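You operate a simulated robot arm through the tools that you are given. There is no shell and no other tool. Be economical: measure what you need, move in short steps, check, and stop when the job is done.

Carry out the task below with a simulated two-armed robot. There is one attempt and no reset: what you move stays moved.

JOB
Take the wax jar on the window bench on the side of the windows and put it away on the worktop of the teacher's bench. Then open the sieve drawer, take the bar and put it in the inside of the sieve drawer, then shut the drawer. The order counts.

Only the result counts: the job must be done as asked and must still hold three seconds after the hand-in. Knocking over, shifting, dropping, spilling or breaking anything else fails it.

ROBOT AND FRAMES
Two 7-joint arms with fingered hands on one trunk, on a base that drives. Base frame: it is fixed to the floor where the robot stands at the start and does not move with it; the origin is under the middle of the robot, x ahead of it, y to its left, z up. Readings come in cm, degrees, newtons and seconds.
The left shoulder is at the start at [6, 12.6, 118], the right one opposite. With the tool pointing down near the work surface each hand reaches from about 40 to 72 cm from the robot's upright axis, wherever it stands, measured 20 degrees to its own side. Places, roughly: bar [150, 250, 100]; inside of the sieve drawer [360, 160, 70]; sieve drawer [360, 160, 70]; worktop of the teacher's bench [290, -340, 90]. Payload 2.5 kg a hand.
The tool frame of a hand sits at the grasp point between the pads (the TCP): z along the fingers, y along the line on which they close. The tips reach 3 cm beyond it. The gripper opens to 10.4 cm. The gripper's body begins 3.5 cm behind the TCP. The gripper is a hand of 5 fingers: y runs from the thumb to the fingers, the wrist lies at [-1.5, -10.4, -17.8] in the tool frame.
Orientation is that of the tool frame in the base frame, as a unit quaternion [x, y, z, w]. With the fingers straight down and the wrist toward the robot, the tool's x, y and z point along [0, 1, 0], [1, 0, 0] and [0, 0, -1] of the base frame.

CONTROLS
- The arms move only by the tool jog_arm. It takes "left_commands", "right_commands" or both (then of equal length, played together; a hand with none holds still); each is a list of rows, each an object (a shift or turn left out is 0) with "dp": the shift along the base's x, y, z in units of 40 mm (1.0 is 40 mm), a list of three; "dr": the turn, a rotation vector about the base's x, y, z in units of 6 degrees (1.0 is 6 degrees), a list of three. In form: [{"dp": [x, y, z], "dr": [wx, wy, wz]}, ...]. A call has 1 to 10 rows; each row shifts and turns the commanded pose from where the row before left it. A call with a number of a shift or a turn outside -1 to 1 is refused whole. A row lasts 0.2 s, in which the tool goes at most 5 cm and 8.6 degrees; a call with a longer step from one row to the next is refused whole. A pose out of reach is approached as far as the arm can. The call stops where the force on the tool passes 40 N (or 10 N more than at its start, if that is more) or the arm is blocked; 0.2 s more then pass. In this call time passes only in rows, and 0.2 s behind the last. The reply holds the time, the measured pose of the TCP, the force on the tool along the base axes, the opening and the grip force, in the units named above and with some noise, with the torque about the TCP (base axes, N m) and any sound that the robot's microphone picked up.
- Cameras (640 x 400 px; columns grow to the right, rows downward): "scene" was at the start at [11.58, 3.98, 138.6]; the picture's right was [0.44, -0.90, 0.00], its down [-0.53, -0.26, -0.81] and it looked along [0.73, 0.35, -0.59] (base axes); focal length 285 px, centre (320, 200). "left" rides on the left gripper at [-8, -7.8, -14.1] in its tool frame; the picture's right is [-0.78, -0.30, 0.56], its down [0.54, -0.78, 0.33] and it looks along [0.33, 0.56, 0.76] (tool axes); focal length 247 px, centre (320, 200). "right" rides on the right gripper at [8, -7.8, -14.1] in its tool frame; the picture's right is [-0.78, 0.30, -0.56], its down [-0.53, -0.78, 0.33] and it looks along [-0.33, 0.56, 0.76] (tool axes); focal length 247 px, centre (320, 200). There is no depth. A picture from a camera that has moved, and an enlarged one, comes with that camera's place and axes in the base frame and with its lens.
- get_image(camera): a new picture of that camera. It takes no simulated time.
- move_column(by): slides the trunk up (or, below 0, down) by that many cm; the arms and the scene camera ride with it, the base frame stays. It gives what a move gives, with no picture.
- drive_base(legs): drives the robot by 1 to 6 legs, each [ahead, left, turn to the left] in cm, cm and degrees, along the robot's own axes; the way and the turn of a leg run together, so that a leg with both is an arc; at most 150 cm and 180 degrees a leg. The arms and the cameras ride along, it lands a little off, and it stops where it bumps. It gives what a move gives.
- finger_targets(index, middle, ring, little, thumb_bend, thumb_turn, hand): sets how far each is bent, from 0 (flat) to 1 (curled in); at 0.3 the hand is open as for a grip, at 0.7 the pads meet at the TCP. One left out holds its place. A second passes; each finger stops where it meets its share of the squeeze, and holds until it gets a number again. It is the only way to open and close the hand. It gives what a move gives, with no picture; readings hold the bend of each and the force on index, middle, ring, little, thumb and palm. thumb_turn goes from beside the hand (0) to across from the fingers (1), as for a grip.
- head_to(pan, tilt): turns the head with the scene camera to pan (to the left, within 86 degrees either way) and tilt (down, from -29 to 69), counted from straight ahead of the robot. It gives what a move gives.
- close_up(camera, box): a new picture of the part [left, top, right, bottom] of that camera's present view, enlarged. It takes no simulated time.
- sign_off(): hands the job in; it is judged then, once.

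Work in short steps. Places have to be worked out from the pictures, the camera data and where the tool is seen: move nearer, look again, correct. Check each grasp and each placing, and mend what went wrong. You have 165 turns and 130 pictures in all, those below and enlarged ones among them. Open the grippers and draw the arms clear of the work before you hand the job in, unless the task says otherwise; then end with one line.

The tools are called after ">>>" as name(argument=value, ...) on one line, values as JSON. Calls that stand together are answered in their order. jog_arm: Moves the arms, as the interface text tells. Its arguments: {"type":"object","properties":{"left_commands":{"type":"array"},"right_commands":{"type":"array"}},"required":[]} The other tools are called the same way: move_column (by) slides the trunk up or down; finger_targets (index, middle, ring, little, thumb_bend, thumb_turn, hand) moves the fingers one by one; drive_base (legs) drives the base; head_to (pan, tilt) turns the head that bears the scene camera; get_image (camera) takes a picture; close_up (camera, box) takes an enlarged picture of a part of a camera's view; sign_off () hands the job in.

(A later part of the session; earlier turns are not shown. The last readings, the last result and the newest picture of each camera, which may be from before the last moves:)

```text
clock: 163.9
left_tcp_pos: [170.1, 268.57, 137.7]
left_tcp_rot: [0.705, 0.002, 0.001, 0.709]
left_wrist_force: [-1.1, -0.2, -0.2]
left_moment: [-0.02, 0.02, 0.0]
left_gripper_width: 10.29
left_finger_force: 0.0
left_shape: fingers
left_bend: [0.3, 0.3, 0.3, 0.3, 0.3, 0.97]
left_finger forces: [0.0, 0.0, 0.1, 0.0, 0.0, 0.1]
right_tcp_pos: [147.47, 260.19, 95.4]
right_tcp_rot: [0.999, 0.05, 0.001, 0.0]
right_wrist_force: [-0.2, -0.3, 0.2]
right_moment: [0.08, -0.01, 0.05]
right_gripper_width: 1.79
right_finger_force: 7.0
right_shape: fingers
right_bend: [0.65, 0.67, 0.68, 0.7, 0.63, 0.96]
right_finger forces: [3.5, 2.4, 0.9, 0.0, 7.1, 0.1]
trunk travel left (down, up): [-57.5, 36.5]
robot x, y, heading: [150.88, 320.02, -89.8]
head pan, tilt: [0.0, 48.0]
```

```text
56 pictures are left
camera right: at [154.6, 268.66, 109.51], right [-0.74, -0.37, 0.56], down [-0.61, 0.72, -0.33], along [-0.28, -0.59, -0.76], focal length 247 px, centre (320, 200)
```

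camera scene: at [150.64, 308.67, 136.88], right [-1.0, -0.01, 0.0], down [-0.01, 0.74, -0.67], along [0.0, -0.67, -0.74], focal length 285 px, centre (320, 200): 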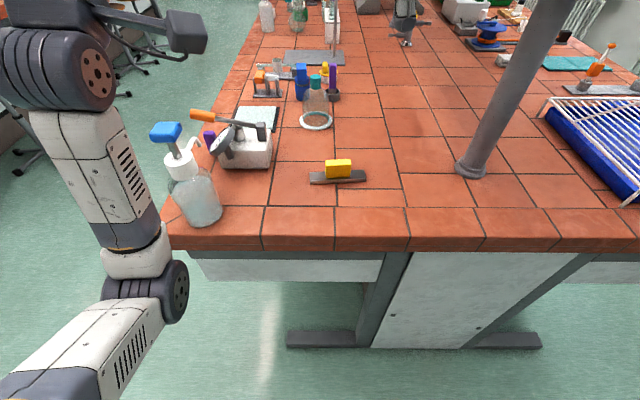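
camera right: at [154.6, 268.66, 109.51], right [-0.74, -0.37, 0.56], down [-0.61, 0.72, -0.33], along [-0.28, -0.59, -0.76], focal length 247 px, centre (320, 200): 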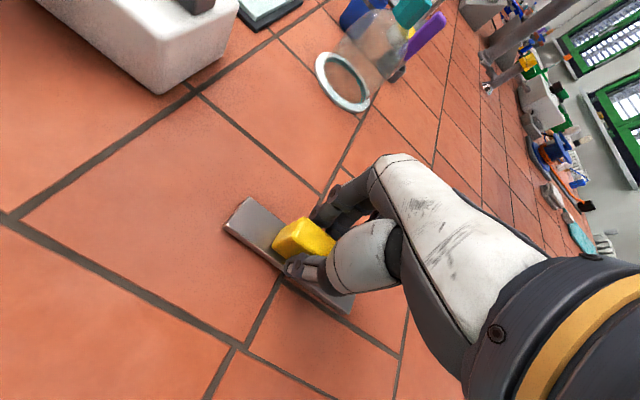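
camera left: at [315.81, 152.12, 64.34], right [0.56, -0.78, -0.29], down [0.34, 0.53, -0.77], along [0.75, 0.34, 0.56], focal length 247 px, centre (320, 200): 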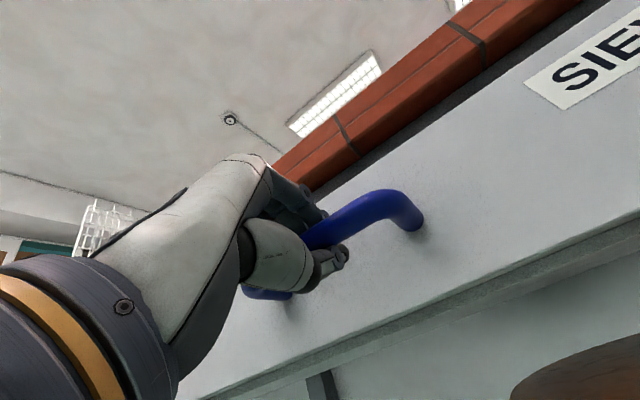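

Gripped at 1.8 cm but only 7 N; I squeeze harder for the steel.

>>> finger_targets(hand="right", index=0.85, middle=0.85, ring=0.85, little=0.85, thumb_bend=0.85)

>>> jog_arm(right_commands=[{"dp": [0, 0, 0.3]}, {"dp": [0, 0, 0.5]}, {"dp": [0, 0, 0.5]}])

>>> get_image(camera="right")

>>> get_image(camera="scene")

```text
clock: 164.9
left_tcp_pos: [170.25, 268.57, 137.61]
left_tcp_rot: [0.705, 0.003, 0.001, 0.709]
left_wrist_force: [-0.3, -0.4, 0.0]
left_moment: [0.0, -0.01, 0.01]
left_gripper_width: 10.3
left_finger_force: 0.1
left_shape: fingers
left_bend: [0.3, 0.3, 0.3, 0.3, 0.3, 0.97]
left_finger forces: [0.0, 0.0, 0.0, 0.0, 0.0, 0.0]
right_tcp_pos: [147.58, 260.19, 95.35]
right_tcp_rot: [0.999, 0.051, 0.0, 0.001]
right_wrist_force: [-0.4, 0.2, -2.3]
right_moment: [-0.02, 0.09, 0.04]
right_gripper_width: 1.68
right_finger_force: 24.4
right_shape: fingers
right_bend: [0.71, 0.74, 0.84, 0.85, 0.68, 0.9]
right_finger forces: [14.4, 9.4, 0.1, 0.0, 23.9, 0.0]
trunk travel left (down, up): [-57.5, 36.5]
robot x, y, heading: [150.78, 320.17, -89.4]
head pan, tilt: [0.0, 48.0]
```

```text
clock: 165.7
left_tcp_pos: [170.22, 268.66, 137.59]
left_tcp_rot: [0.706, 0.002, 0.001, 0.708]
left_wrist_force: [0.3, 1.0, 0.0]
left_moment: [0.0, 0.01, -0.03]
left_gripper_width: 10.27
left_finger_force: 0.1
left_shape: fingers
left_bend: [0.3, 0.3, 0.3, 0.3, 0.3, 0.97]
left_finger forces: [0.0, 0.0, 0.1, 0.1, 0.0, 0.0]
right_tcp_pos: [147.5, 260.15, 100.55]
right_tcp_rot: [0.999, 0.051, 0.0, 0.0]
right_wrist_force: [-0.1, 0.0, -2.1]
right_moment: [-0.05, 0.01, 0.03]
right_gripper_width: 1.7
right_finger_force: 23.5
right_shape: fingers
right_bend: [0.71, 0.74, 0.84, 0.85, 0.69, 0.9]
right_finger forces: [14.5, 9.3, 0.1, 0.0, 23.7, 0.0]
trunk travel left (down, up): [-57.5, 36.5]
robot x, y, heading: [150.65, 320.08, -89.6]
head pan, tilt: [0.0, 48.0]
```

```text
55 pictures are left
camera right: at [154.64, 268.62, 114.6], right [-0.74, -0.37, 0.56], down [-0.61, 0.72, -0.33], along [-0.28, -0.59, -0.76], focal length 247 px, centre (320, 200)
```

right: 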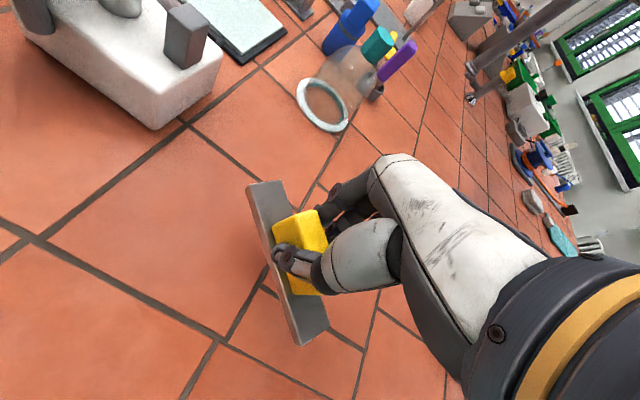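

```text
54 pictures are left
camera scene: at [150.64, 308.66, 136.87], right [-1.0, -0.01, 0.0], down [-0.01, 0.74, -0.67], along [0.0, -0.67, -0.74], focal length 285 px, centre (320, 200)
```

scene: 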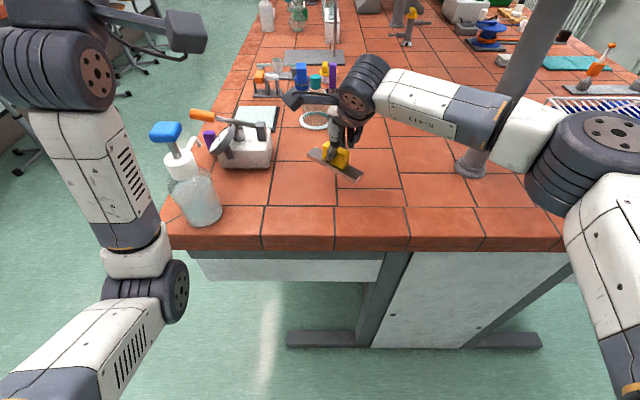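

The bar is held with about 24 N (slightly twisted in the grip). I lift it further and draw back towards me.

>>> jog_arm(right_commands=[{"dp": [0, 0, 0.7]}, {"dp": [0, 0, 0.7]}, {"dp": [0, 0, 0.7]}, {"dp": [0, 0.1, 0.7]}, {"dp": [0, 0.5, 0.6]}, {"dp": [0, 0.6, 0.6]}, {"dp": [0, 0.6, 0.6]}, {"dp": [0, 0.6, 0.6]}, {"dp": [0, 0.6, 0]}, {"dp": [0, 0.6, 0]}])

>>> drive_base(legs=[[-22, 0, 0], [0, 92, 0]])

>>> get_image(camera="right")

```text
clock: 167.9
left_tcp_pos: [170.15, 268.55, 137.7]
left_tcp_rot: [0.706, 0.001, -0.001, 0.709]
left_wrist_force: [0.3, -0.7, 0.6]
left_moment: [-0.02, -0.01, 0.01]
left_gripper_width: 10.27
left_finger_force: 0.1
left_shape: fingers
left_bend: [0.3, 0.3, 0.3, 0.3, 0.3, 0.97]
left_finger forces: [0.0, 0.0, 0.0, 0.1, 0.0, 0.0]
right_tcp_pos: [147.57, 274.59, 121.46]
right_tcp_rot: [0.999, 0.051, 0.0, 0.001]
right_wrist_force: [-0.3, -0.2, -2.7]
right_moment: [-0.01, 0.01, -0.02]
right_gripper_width: 1.71
right_finger_force: 23.9
right_shape: fingers
right_bend: [0.71, 0.74, 0.84, 0.85, 0.69, 0.9]
right_finger forces: [14.4, 9.3, 0.0, 0.0, 23.6, 0.0]
trunk travel left (down, up): [-57.5, 36.5]
robot x, y, heading: [150.52, 320.37, -89.5]
head pan, tilt: [0.0, 48.0]
```

```text
clock: 174.0
left_tcp_pos: [260.93, 290.33, 137.71]
left_tcp_rot: [0.706, -0.001, -0.002, 0.708]
left_wrist_force: [0.2, 0.6, 0.0]
left_moment: [-0.03, 0.0, -0.02]
left_gripper_width: 10.26
left_finger_force: 0.1
left_shape: fingers
left_bend: [0.3, 0.3, 0.3, 0.3, 0.3, 0.97]
left_finger forces: [0.0, 0.0, 0.0, 0.0, 0.0, 0.0]
right_tcp_pos: [238.22, 296.48, 121.42]
right_tcp_rot: [0.999, 0.045, 0.001, 0.0]
right_wrist_force: [0.1, -0.4, -2.9]
right_moment: [0.0, 0.02, -0.02]
right_gripper_width: 1.71
right_finger_force: 23.4
right_shape: fingers
right_bend: [0.71, 0.74, 0.84, 0.85, 0.69, 0.9]
right_finger forces: [14.4, 9.3, 0.0, 0.1, 23.7, 0.1]
trunk travel left (down, up): [-57.5, 36.5]
robot x, y, heading: [241.91, 342.52, -90.4]
head pan, tilt: [0.0, 48.0]
```

```text
53 pictures are left
camera right: at [245.46, 304.95, 135.49], right [-0.75, -0.36, 0.56], down [-0.6, 0.73, -0.33], along [-0.28, -0.58, -0.76], focal length 247 px, centre (320, 200)
```

right: 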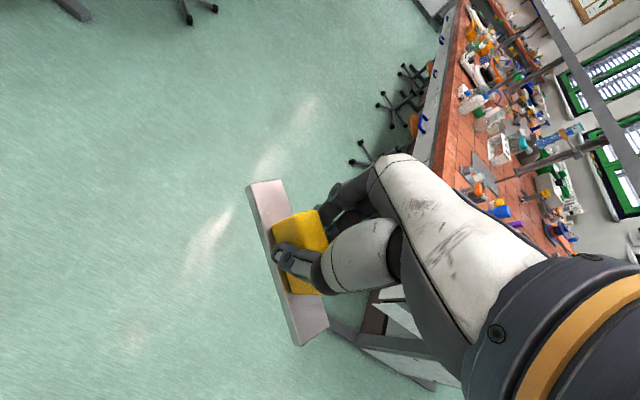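

Bar still held. I turn left to face the second bench and strafe right to the drawer.

>>> drive_base(legs=[[0, 0, 90.4], [0, -130, 0], [0, -58, 0]])

>>> head_to(pan=-5, tilt=45)

>>> get_image(camera="scene")

```text
clock: 187.2
left_tcp_pos: [294.94, 175.0, 137.63]
left_tcp_rot: [0.501, 0.497, 0.498, 0.505]
left_wrist_force: [-0.1, 0.1, -0.5]
left_moment: [0.01, 0.02, 0.03]
left_gripper_width: 10.25
left_finger_force: 0.0
left_shape: fingers
left_bend: [0.3, 0.3, 0.3, 0.3, 0.3, 0.97]
left_finger forces: [0.0, 0.0, 0.0, 0.1, 0.1, 0.1]
right_tcp_pos: [288.72, 152.25, 121.37]
right_tcp_rot: [0.676, 0.737, -0.001, 0.0]
right_wrist_force: [0.9, 0.4, -2.0]
right_moment: [-0.02, 0.0, -0.03]
right_gripper_width: 1.68
right_finger_force: 23.6
right_shape: fingers
right_bend: [0.71, 0.74, 0.85, 0.85, 0.69, 0.9]
right_finger forces: [14.4, 9.1, 0.0, 0.0, 23.2, 0.0]
trunk travel left (down, up): [-57.5, 36.5]
robot x, y, heading: [242.67, 156.37, -0.4]
head pan, tilt: [0.0, 48.0]
```

```text
clock: 187.8
left_tcp_pos: [294.96, 175.14, 137.68]
left_tcp_rot: [0.5, 0.498, 0.499, 0.503]
left_wrist_force: [-0.3, -0.5, -0.1]
left_moment: [-0.04, -0.03, -0.02]
left_gripper_width: 10.29
left_finger_force: 0.1
left_shape: fingers
left_bend: [0.3, 0.3, 0.3, 0.3, 0.3, 0.97]
left_finger forces: [0.1, 0.0, 0.0, 0.0, 0.0, 0.0]
right_tcp_pos: [288.85, 152.25, 121.4]
right_tcp_rot: [0.675, 0.738, 0.0, 0.0]
right_wrist_force: [0.1, 0.2, -2.4]
right_moment: [-0.01, -0.01, -0.01]
right_gripper_width: 1.67
right_finger_force: 23.4
right_shape: fingers
right_bend: [0.71, 0.74, 0.85, 0.85, 0.69, 0.9]
right_finger forces: [14.4, 9.0, 0.0, 0.1, 23.2, 0.0]
trunk travel left (down, up): [-57.5, 36.5]
robot x, y, heading: [242.72, 156.13, -0.4]
head pan, tilt: [-5.0, 45.0]
```

```text
52 pictures are left
camera scene: at [254.71, 155.74, 137.29], right [-0.09, -1.0, 0.0], down [-0.7, 0.07, -0.71], along [0.7, -0.07, -0.71], focal length 285 px, centre (320, 200)
```

scene: 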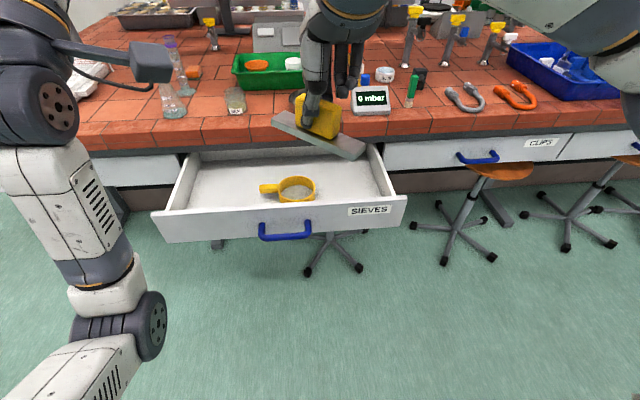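

The bar sits turned about 45° in the grip. I turn the hand 42° left so it lies along the drawer's width, then drive 19 cm ahead.

>>> jog_arm(right_commands=[{"dp": [0, -0.4, 0], "dr": [0, 0, 1]}, {"dp": [0, -0.4, 0], "dr": [0, 0, 1]}, {"dp": [0, -0.4, 0], "dr": [0, 0, 1]}, {"dp": [0, -0.4, 0], "dr": [0, 0, 1]}, {"dp": [0, -0.4, 0], "dr": [0, 0, 1]}, {"dp": [0, -0.4, 0], "dr": [0, 0, 1]}, {"dp": [0, -0.4, 0], "dr": [0, 0, 1]}])

>>> drive_base(legs=[[19, 0, 0.4]])

>>> get_image(camera="right")

>>> get_image(camera="scene")

```text
clock: 189.4
left_tcp_pos: [294.91, 174.98, 137.63]
left_tcp_rot: [0.501, 0.497, 0.498, 0.504]
left_wrist_force: [-0.2, 0.6, -0.4]
left_moment: [-0.03, 0.01, 0.03]
left_gripper_width: 10.28
left_finger_force: 0.1
left_shape: fingers
left_bend: [0.3, 0.3, 0.3, 0.3, 0.3, 0.97]
left_finger forces: [0.1, 0.0, 0.0, 0.0, 0.0, 0.0]
right_tcp_pos: [285.72, 141.17, 120.47]
right_tcp_rot: [0.373, 0.928, 0.005, -0.008]
right_wrist_force: [-0.5, -0.2, -3.0]
right_moment: [0.02, -0.06, 0.01]
right_gripper_width: 1.69
right_finger_force: 23.9
right_shape: fingers
right_bend: [0.71, 0.74, 0.85, 0.85, 0.69, 0.9]
right_finger forces: [14.4, 9.1, 0.0, 0.0, 23.5, 0.0]
right hand out of reach, approached as far as the arm can: row 7
trunk travel left (down, up): [-57.5, 36.5]
robot x, y, heading: [243.17, 156.68, -0.1]
head pan, tilt: [-5.0, 45.0]
```

```text
clock: 191.0
left_tcp_pos: [313.96, 175.21, 137.71]
left_tcp_rot: [0.5, 0.498, 0.499, 0.502]
left_wrist_force: [-0.3, -0.7, -0.9]
left_moment: [-0.05, -0.01, -0.02]
left_gripper_width: 10.27
left_finger_force: 0.0
left_shape: fingers
left_bend: [0.3, 0.3, 0.3, 0.3, 0.3, 0.97]
left_finger forces: [0.0, 0.0, 0.0, 0.0, 0.0, 0.0]
right_tcp_pos: [304.8, 141.43, 120.69]
right_tcp_rot: [0.372, 0.928, 0.007, -0.01]
right_wrist_force: [1.2, -0.2, -2.1]
right_moment: [0.0, -0.03, -0.03]
right_gripper_width: 1.69
right_finger_force: 23.8
right_shape: fingers
right_bend: [0.71, 0.74, 0.85, 0.85, 0.69, 0.9]
right_finger forces: [14.4, 9.4, 0.0, 0.0, 23.5, 0.1]
trunk travel left (down, up): [-57.5, 36.5]
robot x, y, heading: [262.03, 155.97, -0.1]
head pan, tilt: [-5.0, 45.0]
```

```text
51 pictures are left
camera right: at [293.89, 141.01, 134.79], right [0.77, -0.33, 0.54], down [-0.15, -0.93, -0.35], along [0.62, 0.19, -0.77], focal length 247 px, centre (320, 200)
```

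right: 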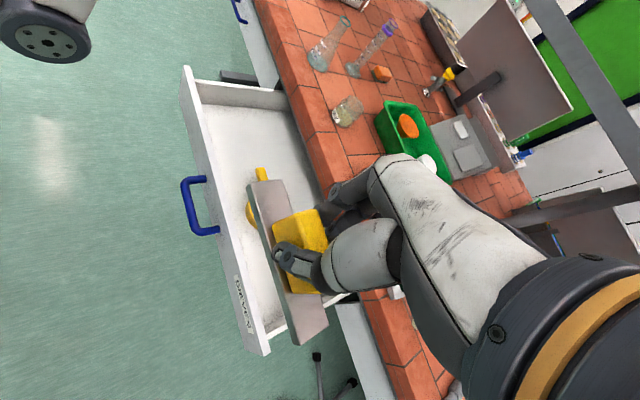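

```text
50 pictures are left
camera scene: at [273.8, 155.7, 137.28], right [-0.09, -1.0, 0.0], down [-0.7, 0.06, -0.71], along [0.7, -0.06, -0.71], focal length 285 px, centre (320, 200)
```

scene: 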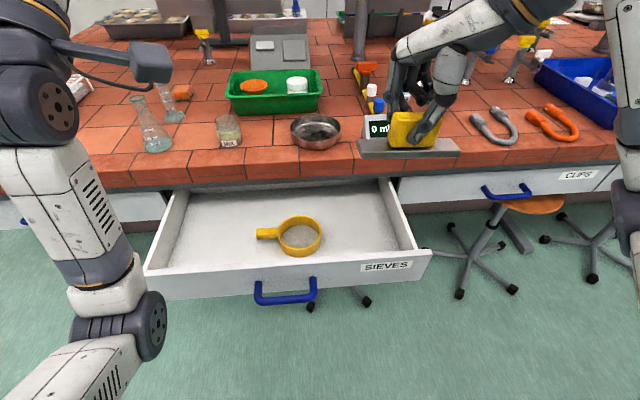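

The bar now lies across, parallel to the drawer front. I lower the trunk 25 cm and then bring the hand over the right part of the drawer.

>>> move_column(by=-25)

>>> jog_arm(right_commands=[{"dp": [0.7, -0.15, 0]}, {"dp": [0.7, -0.15, 0]}, {"dp": [0.7, -0.15, 0]}, {"dp": [0.7, -0.15, 0]}, {"dp": [0.7, -0.15, 0]}, {"dp": [0.6, -0.15, 0]}])

>>> get_image(camera="right")

>>> get_image(camera="scene")

```text
clock: 193.6
left_tcp_pos: [313.84, 175.15, 112.61]
left_tcp_rot: [0.5, 0.499, 0.5, 0.502]
left_wrist_force: [0.7, 0.1, 0.0]
left_moment: [-0.01, 0.0, 0.01]
left_gripper_width: 10.29
left_finger_force: 0.1
left_shape: fingers
left_bend: [0.3, 0.3, 0.3, 0.3, 0.3, 0.97]
left_finger forces: [0.0, 0.0, 0.1, 0.1, 0.0, 0.0]
right_tcp_pos: [304.91, 141.49, 95.65]
right_tcp_rot: [0.37, 0.929, 0.006, -0.009]
right_wrist_force: [-0.7, 0.0, -2.7]
right_moment: [-0.01, -0.04, 0.01]
right_gripper_width: 1.68
right_finger_force: 23.6
right_shape: fingers
right_bend: [0.71, 0.74, 0.85, 0.85, 0.69, 0.9]
right_finger forces: [14.4, 9.2, 0.0, 0.0, 23.4, 0.0]
trunk travel left (down, up): [-32.5, 61.5]
robot x, y, heading: [261.98, 156.1, -0.2]
head pan, tilt: [-5.0, 45.0]
```

```text
clock: 195.0
left_tcp_pos: [313.89, 175.17, 112.68]
left_tcp_rot: [0.5, 0.498, 0.499, 0.503]
left_wrist_force: [0.1, -0.2, -0.2]
left_moment: [0.0, 0.0, -0.01]
left_gripper_width: 10.3
left_finger_force: 0.0
left_shape: fingers
left_bend: [0.3, 0.3, 0.3, 0.3, 0.3, 0.97]
left_finger forces: [0.0, 0.0, 0.0, 0.0, 0.0, 0.0]
right_tcp_pos: [304.87, 141.37, 95.67]
right_tcp_rot: [0.371, 0.928, 0.007, -0.009]
right_wrist_force: [-0.1, 0.2, -2.5]
right_moment: [0.01, -0.02, -0.04]
right_gripper_width: 1.67
right_finger_force: 23.1
right_shape: fingers
right_bend: [0.71, 0.74, 0.85, 0.85, 0.69, 0.9]
right_finger forces: [14.4, 9.2, 0.0, 0.0, 23.6, 0.0]
right hand out of reach, approached as far as the arm can: row 1, 2, 3, 4, 5, 6
trunk travel left (down, up): [-32.5, 61.5]
robot x, y, heading: [261.87, 156.12, -0.4]
head pan, tilt: [-5.0, 45.0]
```

```text
49 pictures are left
camera right: at [293.82, 141.01, 109.81], right [0.77, -0.33, 0.54], down [-0.15, -0.93, -0.35], along [0.62, 0.19, -0.77], focal length 247 px, centre (320, 200)
```

right: 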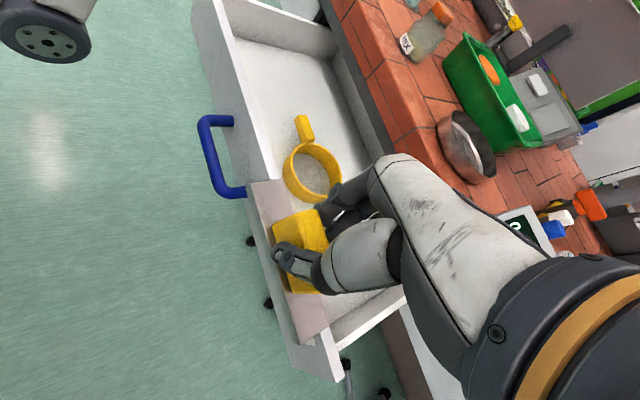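

```text
48 pictures are left
camera scene: at [273.72, 155.7, 112.29], right [-0.09, -1.0, 0.0], down [-0.7, 0.06, -0.71], along [0.7, -0.06, -0.71], focal length 285 px, centre (320, 200)
```

scene: 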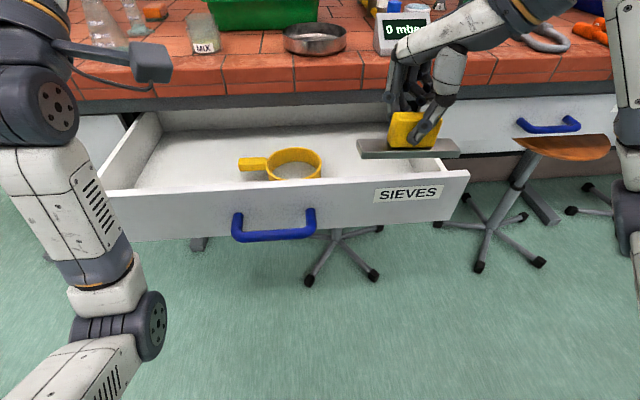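

The arm could not follow with this wrist turn. I turn the hand back 20° and see whether it then moves ahead.

>>> jog_arm(right_commands=[{"dr": [0, 0, -1]}, {"dr": [0, 0, -1]}, {"dr": [0, 0, -1]}])

```text
clock: 195.8
left_tcp_pos: [313.85, 175.33, 112.73]
left_tcp_rot: [0.5, 0.499, 0.5, 0.502]
left_wrist_force: [-0.3, 0.1, -0.9]
left_moment: [0.03, -0.02, 0.02]
left_gripper_width: 10.29
left_finger_force: 0.1
left_shape: fingers
left_bend: [0.3, 0.3, 0.3, 0.3, 0.3, 0.97]
left_finger forces: [0.0, 0.0, 0.1, 0.0, 0.1, 0.0]
right_tcp_pos: [304.9, 141.48, 95.56]
right_tcp_rot: [0.513, 0.858, 0.008, -0.007]
right_wrist_force: [0.9, -0.5, -1.7]
right_moment: [0.01, -0.03, -0.03]
right_gripper_width: 1.67
right_finger_force: 23.5
right_shape: fingers
right_bend: [0.71, 0.74, 0.85, 0.85, 0.69, 0.9]
right_finger forces: [14.4, 9.4, 0.0, 0.1, 23.5, 0.0]
trunk travel left (down, up): [-32.5, 61.5]
robot x, y, heading: [261.84, 156.28, -0.2]
head pan, tilt: [-5.0, 45.0]
```

It turned back 18° and holds position. I try moving ahead over the drawer again, with a bit more turning back.

>>> jog_arm(right_commands=[{"dp": [0.6, -0.15, 0], "dr": [0, 0, -0.3]}, {"dp": [0.7, -0.15, 0], "dr": [0, 0, -0.3]}, {"dp": [0.7, -0.15, 0]}, {"dp": [0.7, -0.15, 0]}, {"dp": [0.7, -0.15, 0]}, {"dp": [0.6, -0.15, 0]}])

>>> get_image(camera="right")

>>> get_image(camera="scene")

```text
clock: 197.2
left_tcp_pos: [313.96, 175.12, 112.7]
left_tcp_rot: [0.5, 0.498, 0.499, 0.503]
left_wrist_force: [-0.1, -0.1, 0.2]
left_moment: [0.01, 0.03, 0.02]
left_gripper_width: 10.26
left_finger_force: 0.0
left_shape: fingers
left_bend: [0.3, 0.3, 0.3, 0.3, 0.3, 0.97]
left_finger forces: [0.0, 0.0, 0.0, 0.0, 0.0, 0.0]
right_tcp_pos: [316.73, 138.65, 95.46]
right_tcp_rot: [0.539, 0.842, 0.008, -0.007]
right_wrist_force: [0.0, 0.0, -2.1]
right_moment: [0.02, -0.01, 0.01]
right_gripper_width: 1.67
right_finger_force: 23.7
right_shape: fingers
right_bend: [0.71, 0.74, 0.85, 0.85, 0.69, 0.9]
right_finger forces: [14.3, 9.4, 0.1, 0.0, 23.4, 0.1]
right hand out of reach, approached as far as the arm can: row 5, 6
trunk travel left (down, up): [-32.5, 61.5]
robot x, y, heading: [261.96, 156.53, 0.1]
head pan, tilt: [-5.0, 45.0]
```

```text
47 pictures are left
camera right: at [306.31, 142.36, 109.63], right [0.6, -0.59, 0.54], down [-0.48, -0.8, -0.35], along [0.64, -0.05, -0.76], focal length 247 px, centre (320, 200)
```

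right: 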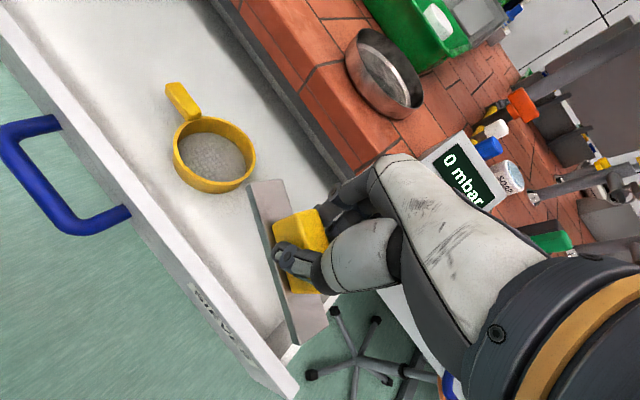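

```text
46 pictures are left
camera scene: at [273.73, 155.7, 112.29], right [-0.09, -1.0, 0.0], down [-0.7, 0.06, -0.71], along [0.7, -0.06, -0.71], focal length 285 px, centre (320, 200)
```

scene: 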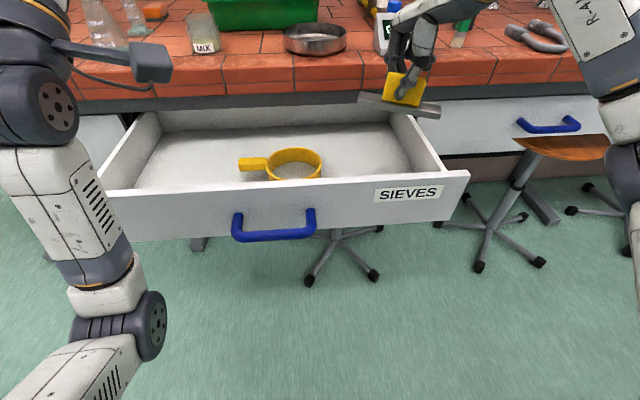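

The bar hangs over the drawer's front wall; it needs about 5.5 cm more. I drive the base 5.5 cm ahead and check from above.

>>> drive_base(legs=[[5.5, 0, 0]])

>>> get_image(camera="right")

>>> get_image(camera="scene")

```text
clock: 198.1
left_tcp_pos: [319.43, 175.09, 112.69]
left_tcp_rot: [0.501, 0.497, 0.498, 0.504]
left_wrist_force: [-0.3, 0.4, 0.7]
left_moment: [-0.03, 0.01, 0.01]
left_gripper_width: 10.32
left_finger_force: 0.2
left_shape: fingers
left_bend: [0.3, 0.3, 0.3, 0.3, 0.3, 0.97]
left_finger forces: [0.1, 0.0, 0.0, 0.0, 0.0, 0.0]
right_tcp_pos: [322.23, 138.68, 95.49]
right_tcp_rot: [0.539, 0.842, 0.008, -0.007]
right_wrist_force: [-0.2, 0.8, -2.4]
right_moment: [0.0, -0.05, -0.01]
right_gripper_width: 1.68
right_finger_force: 23.5
right_shape: fingers
right_bend: [0.71, 0.74, 0.85, 0.85, 0.69, 0.9]
right_finger forces: [14.3, 9.3, 0.0, 0.1, 23.5, 0.0]
trunk travel left (down, up): [-32.5, 61.5]
robot x, y, heading: [267.65, 156.34, 0.1]
head pan, tilt: [-5.0, 45.0]
```

```text
45 pictures are left
camera right: at [311.86, 142.28, 109.64], right [0.6, -0.59, 0.54], down [-0.48, -0.8, -0.35], along [0.64, -0.06, -0.77], focal length 247 px, centre (320, 200)
```

right: 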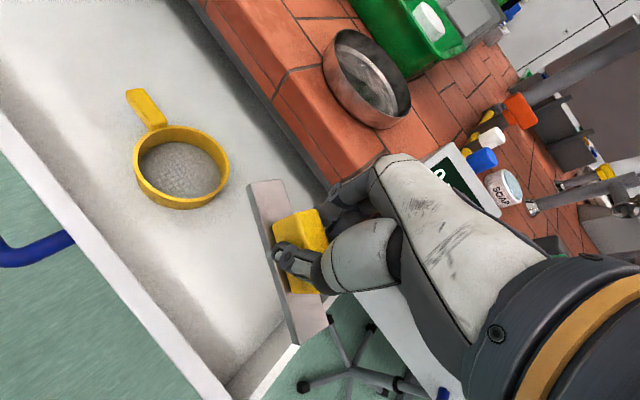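

```text
44 pictures are left
camera scene: at [279.31, 155.67, 112.29], right [-0.09, -1.0, 0.0], down [-0.7, 0.06, -0.71], along [0.7, -0.06, -0.71], focal length 285 px, centre (320, 200)
```

scene: 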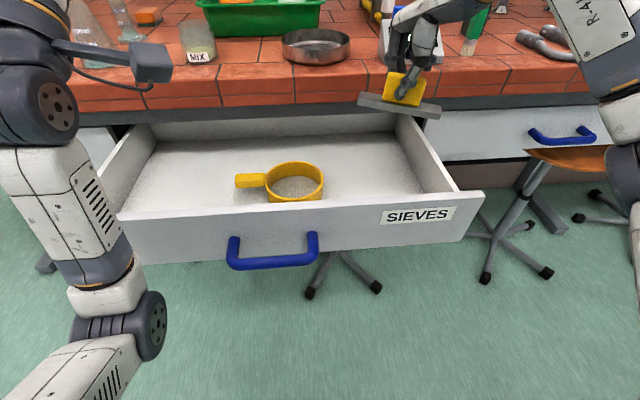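

The bar's ends now fall at about [323, 145] and [318, 133.5], inside the drawer (front wall x 313, right wall y 128, sieve from y 150). I descend 12 cm.

>>> jog_arm(right_commands=[{"dp": [0, 0, -0.6]}, {"dp": [0, 0, -0.6]}, {"dp": [0, 0, -0.6]}, {"dp": [0, 0, -0.6]}, {"dp": [0, 0, -0.6]}])

>>> get_image(camera="right")

>>> close_up(camera="scene", box=[230, 40, 500, 220])

```text
clock: 199.3
left_tcp_pos: [319.45, 175.05, 112.67]
left_tcp_rot: [0.501, 0.498, 0.498, 0.503]
left_wrist_force: [-0.5, -0.7, 0.2]
left_moment: [0.01, 0.0, -0.02]
left_gripper_width: 10.3
left_finger_force: 0.1
left_shape: fingers
left_bend: [0.3, 0.3, 0.3, 0.3, 0.3, 0.97]
left_finger forces: [0.1, 0.1, 0.0, 0.0, 0.0, 0.1]
right_tcp_pos: [322.28, 138.58, 83.34]
right_tcp_rot: [0.539, 0.843, 0.008, -0.008]
right_wrist_force: [0.0, 0.0, -2.1]
right_moment: [-0.03, 0.01, 0.02]
right_gripper_width: 1.66
right_finger_force: 23.5
right_shape: fingers
right_bend: [0.71, 0.74, 0.85, 0.85, 0.69, 0.9]
right_finger forces: [14.3, 9.3, 0.0, 0.1, 23.7, 0.0]
trunk travel left (down, up): [-32.5, 61.5]
robot x, y, heading: [267.69, 156.15, -0.0]
head pan, tilt: [-5.0, 45.0]
```

```text
43 pictures are left
camera right: at [311.87, 142.37, 97.72], right [0.6, -0.59, 0.54], down [-0.48, -0.8, -0.35], along [0.64, -0.05, -0.76], focal length 247 px, centre (320, 200)
```

right: 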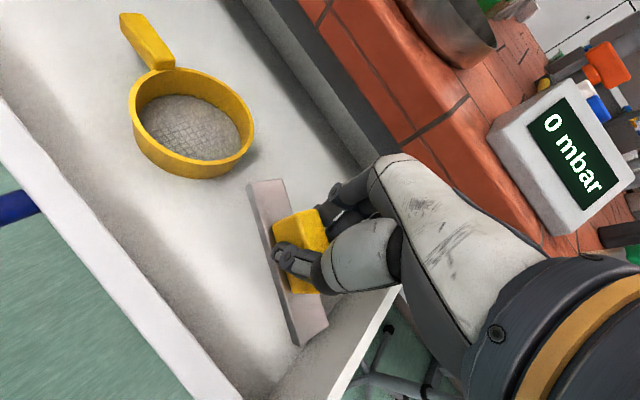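

```text
2.22 times, centred on (365, 130) of scene
camera zoom: at [279.31, 155.67, 112.29], right [-0.09, -1.0, 0.0], down [-0.7, 0.06, -0.71], along [0.7, -0.06, -0.71], focal length 634 px, centre (220, 356)
```

zoom: 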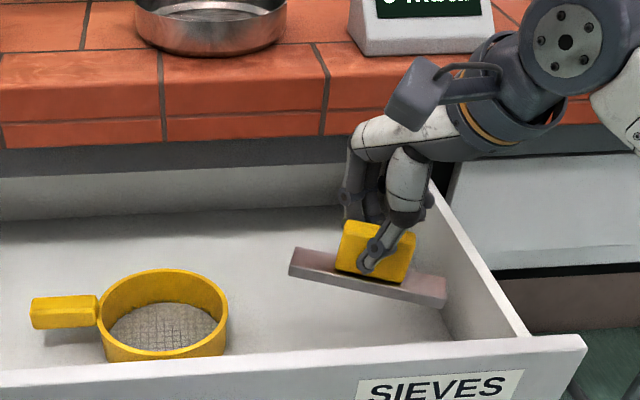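

All clear. I shift 1.2 cm left from the wall and lower another 8 cm.

>>> jog_arm(right_commands=[{"dp": [0, 0.15, -0.4]}, {"dp": [0, 0.15, -0.4]}, {"dp": [0, 0, -0.4]}, {"dp": [0, 0, -0.4]}, {"dp": [0, 0, -0.3]}])

>>> get_image(camera="right")

>>> close_up(camera="scene", box=[230, 40, 500, 220])

```text
clock: 200.5
left_tcp_pos: [319.51, 175.15, 112.76]
left_tcp_rot: [0.499, 0.498, 0.5, 0.504]
left_wrist_force: [0.3, -1.0, -0.3]
left_moment: [0.03, 0.03, 0.0]
left_gripper_width: 10.29
left_finger_force: 0.0
left_shape: fingers
left_bend: [0.3, 0.3, 0.3, 0.3, 0.3, 0.97]
left_finger forces: [0.0, 0.0, 0.0, 0.0, 0.0, 0.1]
right_tcp_pos: [322.14, 139.61, 75.84]
right_tcp_rot: [0.539, 0.842, 0.008, -0.007]
right_wrist_force: [0.2, -0.2, -2.9]
right_moment: [-0.03, -0.03, -0.03]
right_gripper_width: 1.7
right_finger_force: 24.2
right_shape: fingers
right_bend: [0.71, 0.74, 0.85, 0.85, 0.69, 0.9]
right_finger forces: [14.3, 9.3, 0.0, 0.0, 23.5, 0.1]
trunk travel left (down, up): [-32.5, 61.5]
robot x, y, heading: [267.77, 156.27, 0.1]
head pan, tilt: [-5.0, 45.0]
```

```text
41 pictures are left
camera right: at [311.82, 143.41, 90.09], right [0.6, -0.59, 0.54], down [-0.48, -0.8, -0.35], along [0.64, -0.06, -0.77], focal length 247 px, centre (320, 200)
```

right: 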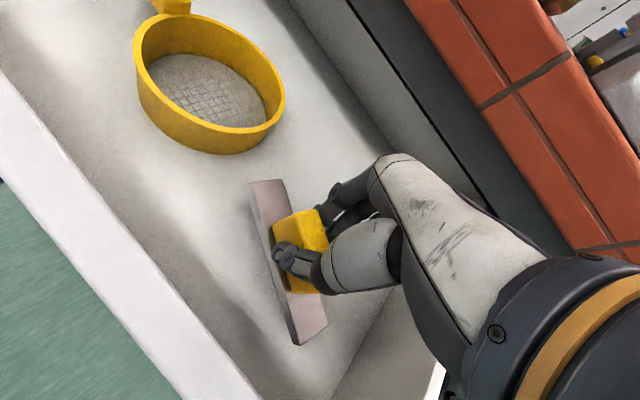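

```text
2.22 times, centred on (365, 130) of scene
camera zoom: at [279.31, 155.67, 112.29], right [-0.09, -1.0, 0.0], down [-0.7, 0.06, -0.71], along [0.7, -0.06, -0.71], focal length 634 px, centre (220, 356)
```

zoom: 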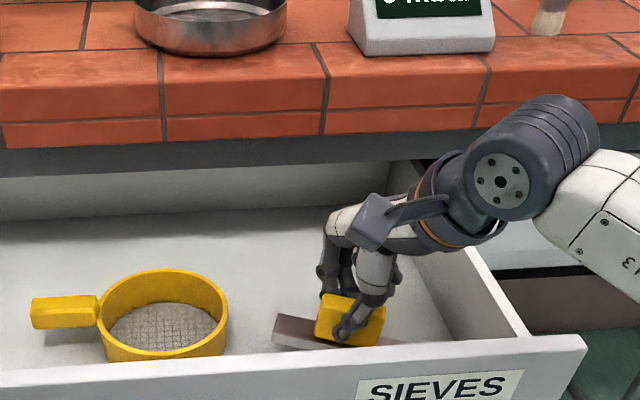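

Still free of contact; I feel down in small steps.

>>> jog_arm(right_commands=[{"dp": [0, 0, -0.2]}, {"dp": [0, 0, -0.2]}, {"dp": [0, 0, -0.15]}])

>>> get_image(camera="right")

```text
clock: 201.3
left_tcp_pos: [319.41, 175.08, 112.71]
left_tcp_rot: [0.499, 0.498, 0.5, 0.504]
left_wrist_force: [-0.3, -0.6, -0.7]
left_moment: [-0.01, 0.0, -0.02]
left_gripper_width: 10.28
left_finger_force: 0.0
left_shape: fingers
left_bend: [0.3, 0.3, 0.3, 0.3, 0.3, 0.97]
left_finger forces: [0.1, 0.1, 0.0, 0.0, 0.0, 0.0]
right_tcp_pos: [322.32, 139.73, 73.7]
right_tcp_rot: [0.539, 0.842, 0.008, -0.006]
right_wrist_force: [0.0, -0.1, -3.0]
right_moment: [-0.03, -0.01, 0.0]
right_gripper_width: 1.69
right_finger_force: 23.8
right_shape: fingers
right_bend: [0.71, 0.74, 0.85, 0.85, 0.69, 0.9]
right_finger forces: [14.2, 9.7, 0.1, 0.1, 23.8, 0.0]
trunk travel left (down, up): [-32.5, 61.5]
robot x, y, heading: [267.35, 156.55, -0.2]
head pan, tilt: [-5.0, 45.0]
```

```text
39 pictures are left
camera right: at [311.83, 143.45, 87.86], right [0.6, -0.59, 0.54], down [-0.48, -0.8, -0.35], along [0.64, -0.06, -0.76], focal length 247 px, centre (320, 200)
```

right: 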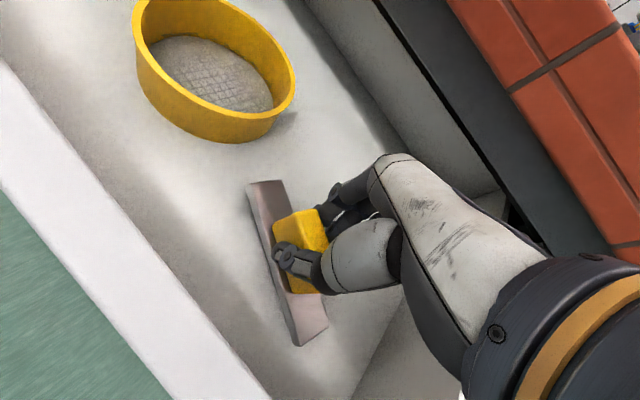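

Still no contact (bar's shadow is close below); continuing down gently.

>>> jog_arm(right_commands=[{"dp": [0, 0, -0.1]}, {"dp": [0, 0, -0.1]}, {"dp": [0, 0, -0.1]}])

>>> jog_arm(right_commands=[{"dp": [0, 0, -0.1]}, {"dp": [0, 0, -0.1]}])

```text
clock: 202.1
left_tcp_pos: [319.31, 175.14, 112.81]
left_tcp_rot: [0.499, 0.498, 0.5, 0.504]
left_wrist_force: [-0.3, 0.4, 0.1]
left_moment: [0.02, 0.0, -0.02]
left_gripper_width: 10.31
left_finger_force: 0.0
left_shape: fingers
left_bend: [0.3, 0.3, 0.3, 0.3, 0.3, 0.97]
left_finger forces: [0.0, 0.0, 0.0, 0.0, 0.0, 0.0]
right_tcp_pos: [322.36, 139.83, 72.96]
right_tcp_rot: [0.54, 0.842, 0.013, -0.003]
right_wrist_force: [-1.3, -1.6, 18.7]
right_moment: [-0.01, 0.13, 0.16]
right_gripper_width: 1.66
right_finger_force: 27.8
right_shape: fingers
right_bend: [0.71, 0.75, 0.85, 0.85, 0.69, 0.89]
right_finger forces: [14.0, 13.4, 0.0, 0.1, 27.5, 0.1]
trunk travel left (down, up): [-32.5, 61.5]
robot x, y, heading: [267.54, 156.08, -0.3]
head pan, tilt: [-5.0, 45.0]
```

```text
clock: 202.7
left_tcp_pos: [319.08, 175.16, 112.81]
left_tcp_rot: [0.498, 0.496, 0.5, 0.505]
left_wrist_force: [0.4, -0.3, -0.4]
left_moment: [0.0, -0.03, -0.03]
left_gripper_width: 10.3
left_finger_force: 0.0
left_shape: fingers
left_bend: [0.3, 0.3, 0.3, 0.3, 0.3, 0.97]
left_finger forces: [0.0, 0.0, 0.1, 0.0, 0.0, 0.1]
right_tcp_pos: [322.43, 139.88, 72.59]
right_tcp_rot: [0.54, 0.842, 0.016, 0.0]
right_wrist_force: [-1.5, -5.0, 35.4]
right_moment: [0.22, 0.35, 0.26]
right_gripper_width: 1.64
right_finger_force: 29.5
right_shape: fingers
right_bend: [0.72, 0.75, 0.85, 0.85, 0.71, 0.89]
right_finger forces: [14.0, 15.1, 0.0, 0.0, 29.0, 0.0]
trunk travel left (down, up): [-32.5, 61.5]
robot x, y, heading: [267.7, 156.0, -0.2]
head pan, tilt: [-5.0, 45.0]
```

Contact at TCP z≈73. I ease up 6 mm to unload, then open the fingers.

>>> jog_arm(right_commands=[{"dp": [0, 0, 0.15]}])

>>> finger_targets(hand="right", index=0.4, middle=0.4, ring=0.4, little=0.4, thumb_bend=0.4)

>>> get_image(camera="right")

```text
clock: 203.1
left_tcp_pos: [319.26, 175.22, 112.8]
left_tcp_rot: [0.499, 0.497, 0.499, 0.505]
left_wrist_force: [0.1, 0.1, -0.1]
left_moment: [-0.01, 0.02, -0.03]
left_gripper_width: 10.3
left_finger_force: 0.1
left_shape: fingers
left_bend: [0.3, 0.3, 0.3, 0.3, 0.3, 0.97]
left_finger forces: [0.0, 0.0, 0.0, 0.1, 0.1, 0.0]
right_tcp_pos: [322.3, 139.88, 72.71]
right_tcp_rot: [0.539, 0.842, 0.011, -0.003]
right_wrist_force: [2.0, -3.8, 22.6]
right_moment: [0.14, 0.05, 0.11]
right_gripper_width: 1.62
right_finger_force: 28.6
right_shape: fingers
right_bend: [0.71, 0.75, 0.85, 0.85, 0.71, 0.89]
right_finger forces: [16.1, 14.4, 0.1, 0.0, 27.0, 0.0]
trunk travel left (down, up): [-32.5, 61.5]
robot x, y, heading: [267.56, 156.27, -0.1]
head pan, tilt: [-5.0, 45.0]
```

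```text
clock: 204.1
left_tcp_pos: [319.46, 175.18, 112.72]
left_tcp_rot: [0.499, 0.497, 0.499, 0.504]
left_wrist_force: [0.4, -0.7, -0.9]
left_moment: [-0.01, -0.02, 0.02]
left_gripper_width: 10.29
left_finger_force: 0.0
left_shape: fingers
left_bend: [0.3, 0.3, 0.3, 0.3, 0.3, 0.97]
left_finger forces: [0.0, 0.0, 0.0, 0.1, 0.0, 0.0]
right_tcp_pos: [322.25, 139.73, 72.11]
right_tcp_rot: [0.54, 0.842, 0.009, -0.008]
right_wrist_force: [0.4, -0.8, 0.0]
right_moment: [0.0, 0.01, 0.03]
right_gripper_width: 7.76
right_finger_force: 0.1
right_shape: fingers
right_bend: [0.4, 0.4, 0.4, 0.4, 0.4, 0.97]
right_finger forces: [0.1, 0.1, 0.1, 0.1, 0.0, 0.1]
trunk travel left (down, up): [-32.5, 61.5]
robot x, y, heading: [267.08, 156.27, -0.0]
head pan, tilt: [-5.0, 45.0]
```

```text
38 pictures are left
camera right: at [311.84, 143.5, 86.44], right [0.6, -0.59, 0.54], down [-0.48, -0.8, -0.35], along [0.64, -0.06, -0.77], focal length 247 px, centre (320, 200)
```

right: 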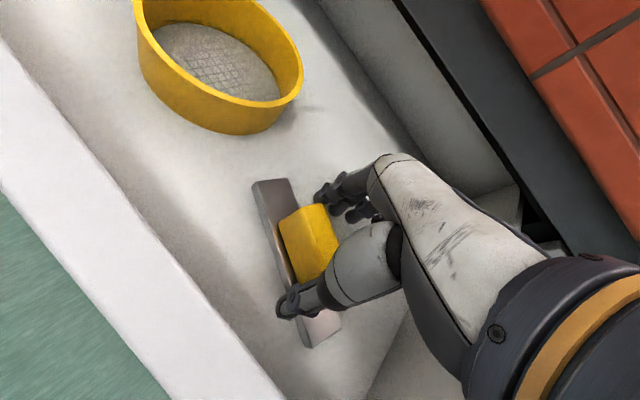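

The bar lies in the drawer, freed. I raise the right hand straight up out of the drawer.

>>> jog_arm(right_commands=[{"dp": [0, 0, 0.4]}, {"dp": [0, 0, 0.6]}, {"dp": [0, 0, 0.7]}, {"dp": [0, 0, 0.7]}, {"dp": [0, 0, 0.7]}, {"dp": [0, 0, 0.7]}, {"dp": [0, 0, 0.7]}, {"dp": [0, 0, 0.7]}])

>>> get_image(camera="scene")

>>> get_image(camera="right")

```text
clock: 205.9
left_tcp_pos: [319.39, 174.96, 112.74]
left_tcp_rot: [0.5, 0.497, 0.499, 0.505]
left_wrist_force: [0.4, -0.7, 0.0]
left_moment: [-0.01, 0.02, 0.01]
left_gripper_width: 10.28
left_finger_force: 0.0
left_shape: fingers
left_bend: [0.3, 0.3, 0.3, 0.3, 0.3, 0.97]
left_finger forces: [0.0, 0.1, 0.0, 0.0, 0.0, 0.1]
right_tcp_pos: [322.13, 139.86, 93.05]
right_tcp_rot: [0.538, 0.843, 0.008, -0.007]
right_wrist_force: [-0.6, -0.1, -0.4]
right_moment: [0.03, 0.02, 0.02]
right_gripper_width: 7.79
right_finger_force: 0.1
right_shape: fingers
right_bend: [0.4, 0.4, 0.4, 0.4, 0.4, 0.97]
right_finger forces: [0.0, 0.1, 0.1, 0.0, 0.0, 0.0]
trunk travel left (down, up): [-32.5, 61.5]
robot x, y, heading: [267.66, 156.03, -0.2]
head pan, tilt: [-5.0, 45.0]
```

```text
37 pictures are left
camera scene: at [279.29, 155.68, 112.29], right [-0.09, -1.0, 0.0], down [-0.7, 0.06, -0.71], along [0.7, -0.06, -0.71], focal length 285 px, centre (320, 200)
```

scene: 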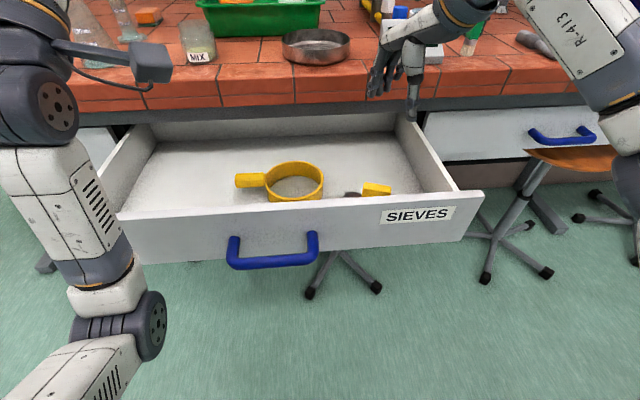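

```text
36 pictures are left
camera right: at [311.83, 143.56, 107.31], right [0.6, -0.59, 0.54], down [-0.48, -0.8, -0.35], along [0.64, -0.05, -0.77], focal length 247 px, centre (320, 200)
```

right: 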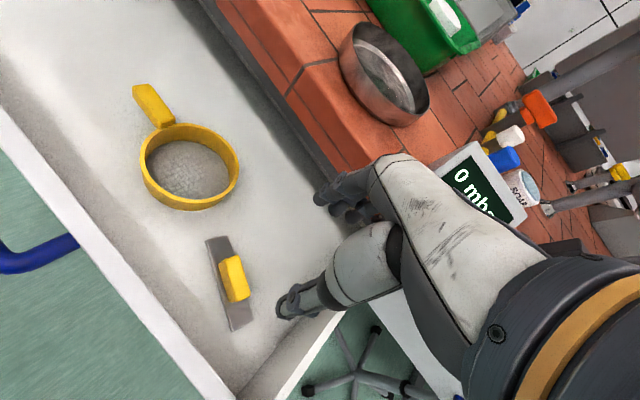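

The bar lies flat in the drawer beside the sieve. I now back away 27 cm, then lower the trunk to bring the left hand to the drawer front for shutting.

>>> drive_base(legs=[[-27, 0, 0]])

>>> move_column(by=-30)

>>> finger_targets(hand="left", index=0.75, middle=0.75, ring=0.75, little=0.75, thumb_bend=0.75)

>>> head_to(pan=10, tilt=25)

>>> get_image(camera="scene")

```text
clock: 207.8
left_tcp_pos: [292.35, 174.92, 112.68]
left_tcp_rot: [0.5, 0.496, 0.498, 0.506]
left_wrist_force: [0.3, 0.3, 0.0]
left_moment: [-0.01, 0.0, -0.01]
left_gripper_width: 10.29
left_finger_force: 0.1
left_shape: fingers
left_bend: [0.3, 0.3, 0.3, 0.3, 0.3, 0.97]
left_finger forces: [0.0, 0.1, 0.1, 0.1, 0.1, 0.1]
right_tcp_pos: [294.89, 139.8, 93.12]
right_tcp_rot: [0.542, 0.84, 0.008, -0.007]
right_wrist_force: [1.5, -0.1, -0.3]
right_moment: [0.0, 0.01, -0.02]
right_gripper_width: 7.75
right_finger_force: 0.0
right_shape: fingers
right_bend: [0.4, 0.4, 0.4, 0.4, 0.4, 0.97]
right_finger forces: [0.0, 0.0, 0.0, 0.0, 0.0, 0.0]
trunk travel left (down, up): [-32.5, 61.5]
robot x, y, heading: [240.53, 156.13, -0.3]
head pan, tilt: [-5.0, 45.0]
```

```text
clock: 210.8
left_tcp_pos: [292.3, 175.08, 82.53]
left_tcp_rot: [0.501, 0.496, 0.497, 0.505]
left_wrist_force: [0.1, -0.6, 0.4]
left_moment: [0.01, -0.01, 0.02]
left_gripper_width: 10.31
left_finger_force: 0.1
left_shape: fingers
left_bend: [0.3, 0.3, 0.3, 0.3, 0.3, 0.97]
left_finger forces: [0.1, 0.1, 0.0, 0.1, 0.0, 0.1]
right_tcp_pos: [294.85, 139.74, 63.06]
right_tcp_rot: [0.542, 0.84, 0.008, -0.007]
right_wrist_force: [0.5, -0.4, 0.1]
right_moment: [0.0, 0.0, -0.01]
right_gripper_width: 7.78
right_finger_force: 0.2
right_shape: fingers
right_bend: [0.4, 0.4, 0.4, 0.4, 0.4, 0.97]
right_finger forces: [0.0, 0.1, 0.0, 0.0, 0.0, 0.1]
trunk travel left (down, up): [-2.5, 91.5]
robot x, y, heading: [240.27, 156.53, -0.6]
head pan, tilt: [-5.0, 45.0]
```

```text
clock: 211.8
left_tcp_pos: [292.26, 174.95, 82.7]
left_tcp_rot: [0.501, 0.496, 0.498, 0.506]
left_wrist_force: [-0.4, 0.0, 0.2]
left_moment: [-0.02, -0.01, -0.01]
left_gripper_width: 0.0
left_finger_force: 0.1
left_shape: fingers
left_bend: [0.74, 0.75, 0.75, 0.75, 0.72, 0.97]
left_finger forces: [0.1, 0.0, 0.0, 0.1, 0.0, 0.0]
right_tcp_pos: [294.92, 139.75, 63.09]
right_tcp_rot: [0.542, 0.841, 0.008, -0.007]
right_wrist_force: [-0.1, -0.7, 0.8]
right_moment: [-0.02, 0.02, -0.04]
right_gripper_width: 7.77
right_finger_force: 0.0
right_shape: fingers
right_bend: [0.4, 0.4, 0.4, 0.4, 0.4, 0.97]
right_finger forces: [0.0, 0.1, 0.0, 0.0, 0.0, 0.0]
trunk travel left (down, up): [-2.5, 91.5]
robot x, y, heading: [240.34, 156.62, -0.3]
head pan, tilt: [-5.0, 45.0]
```

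```text
clock: 212.7
left_tcp_pos: [292.47, 174.97, 82.62]
left_tcp_rot: [0.501, 0.496, 0.498, 0.506]
left_wrist_force: [-0.2, -1.1, 0.3]
left_moment: [0.02, -0.01, -0.02]
left_gripper_width: 0.0
left_finger_force: 0.0
left_shape: fingers
left_bend: [0.74, 0.75, 0.75, 0.75, 0.72, 0.97]
left_finger forces: [0.0, 0.0, 0.0, 0.0, 0.0, 0.0]
right_tcp_pos: [294.91, 139.71, 63.12]
right_tcp_rot: [0.542, 0.84, 0.007, -0.008]
right_wrist_force: [-0.3, -0.2, 0.8]
right_moment: [0.03, 0.01, -0.03]
right_gripper_width: 7.76
right_finger_force: 0.2
right_shape: fingers
right_bend: [0.4, 0.4, 0.4, 0.4, 0.4, 0.97]
right_finger forces: [0.0, 0.0, 0.1, 0.0, 0.0, 0.1]
trunk travel left (down, up): [-2.5, 91.5]
robot x, y, heading: [240.12, 156.18, -0.3]
head pan, tilt: [10.0, 25.0]
```

```text
35 pictures are left
camera scene: at [253.08, 158.07, 85.34], right [0.16, -0.99, 0.0], down [-0.42, -0.07, -0.91], along [0.89, 0.15, -0.42], focal length 285 px, centre (320, 200)
```

scene: 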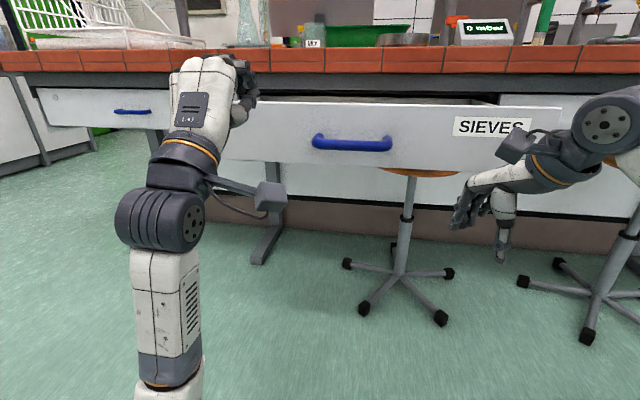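

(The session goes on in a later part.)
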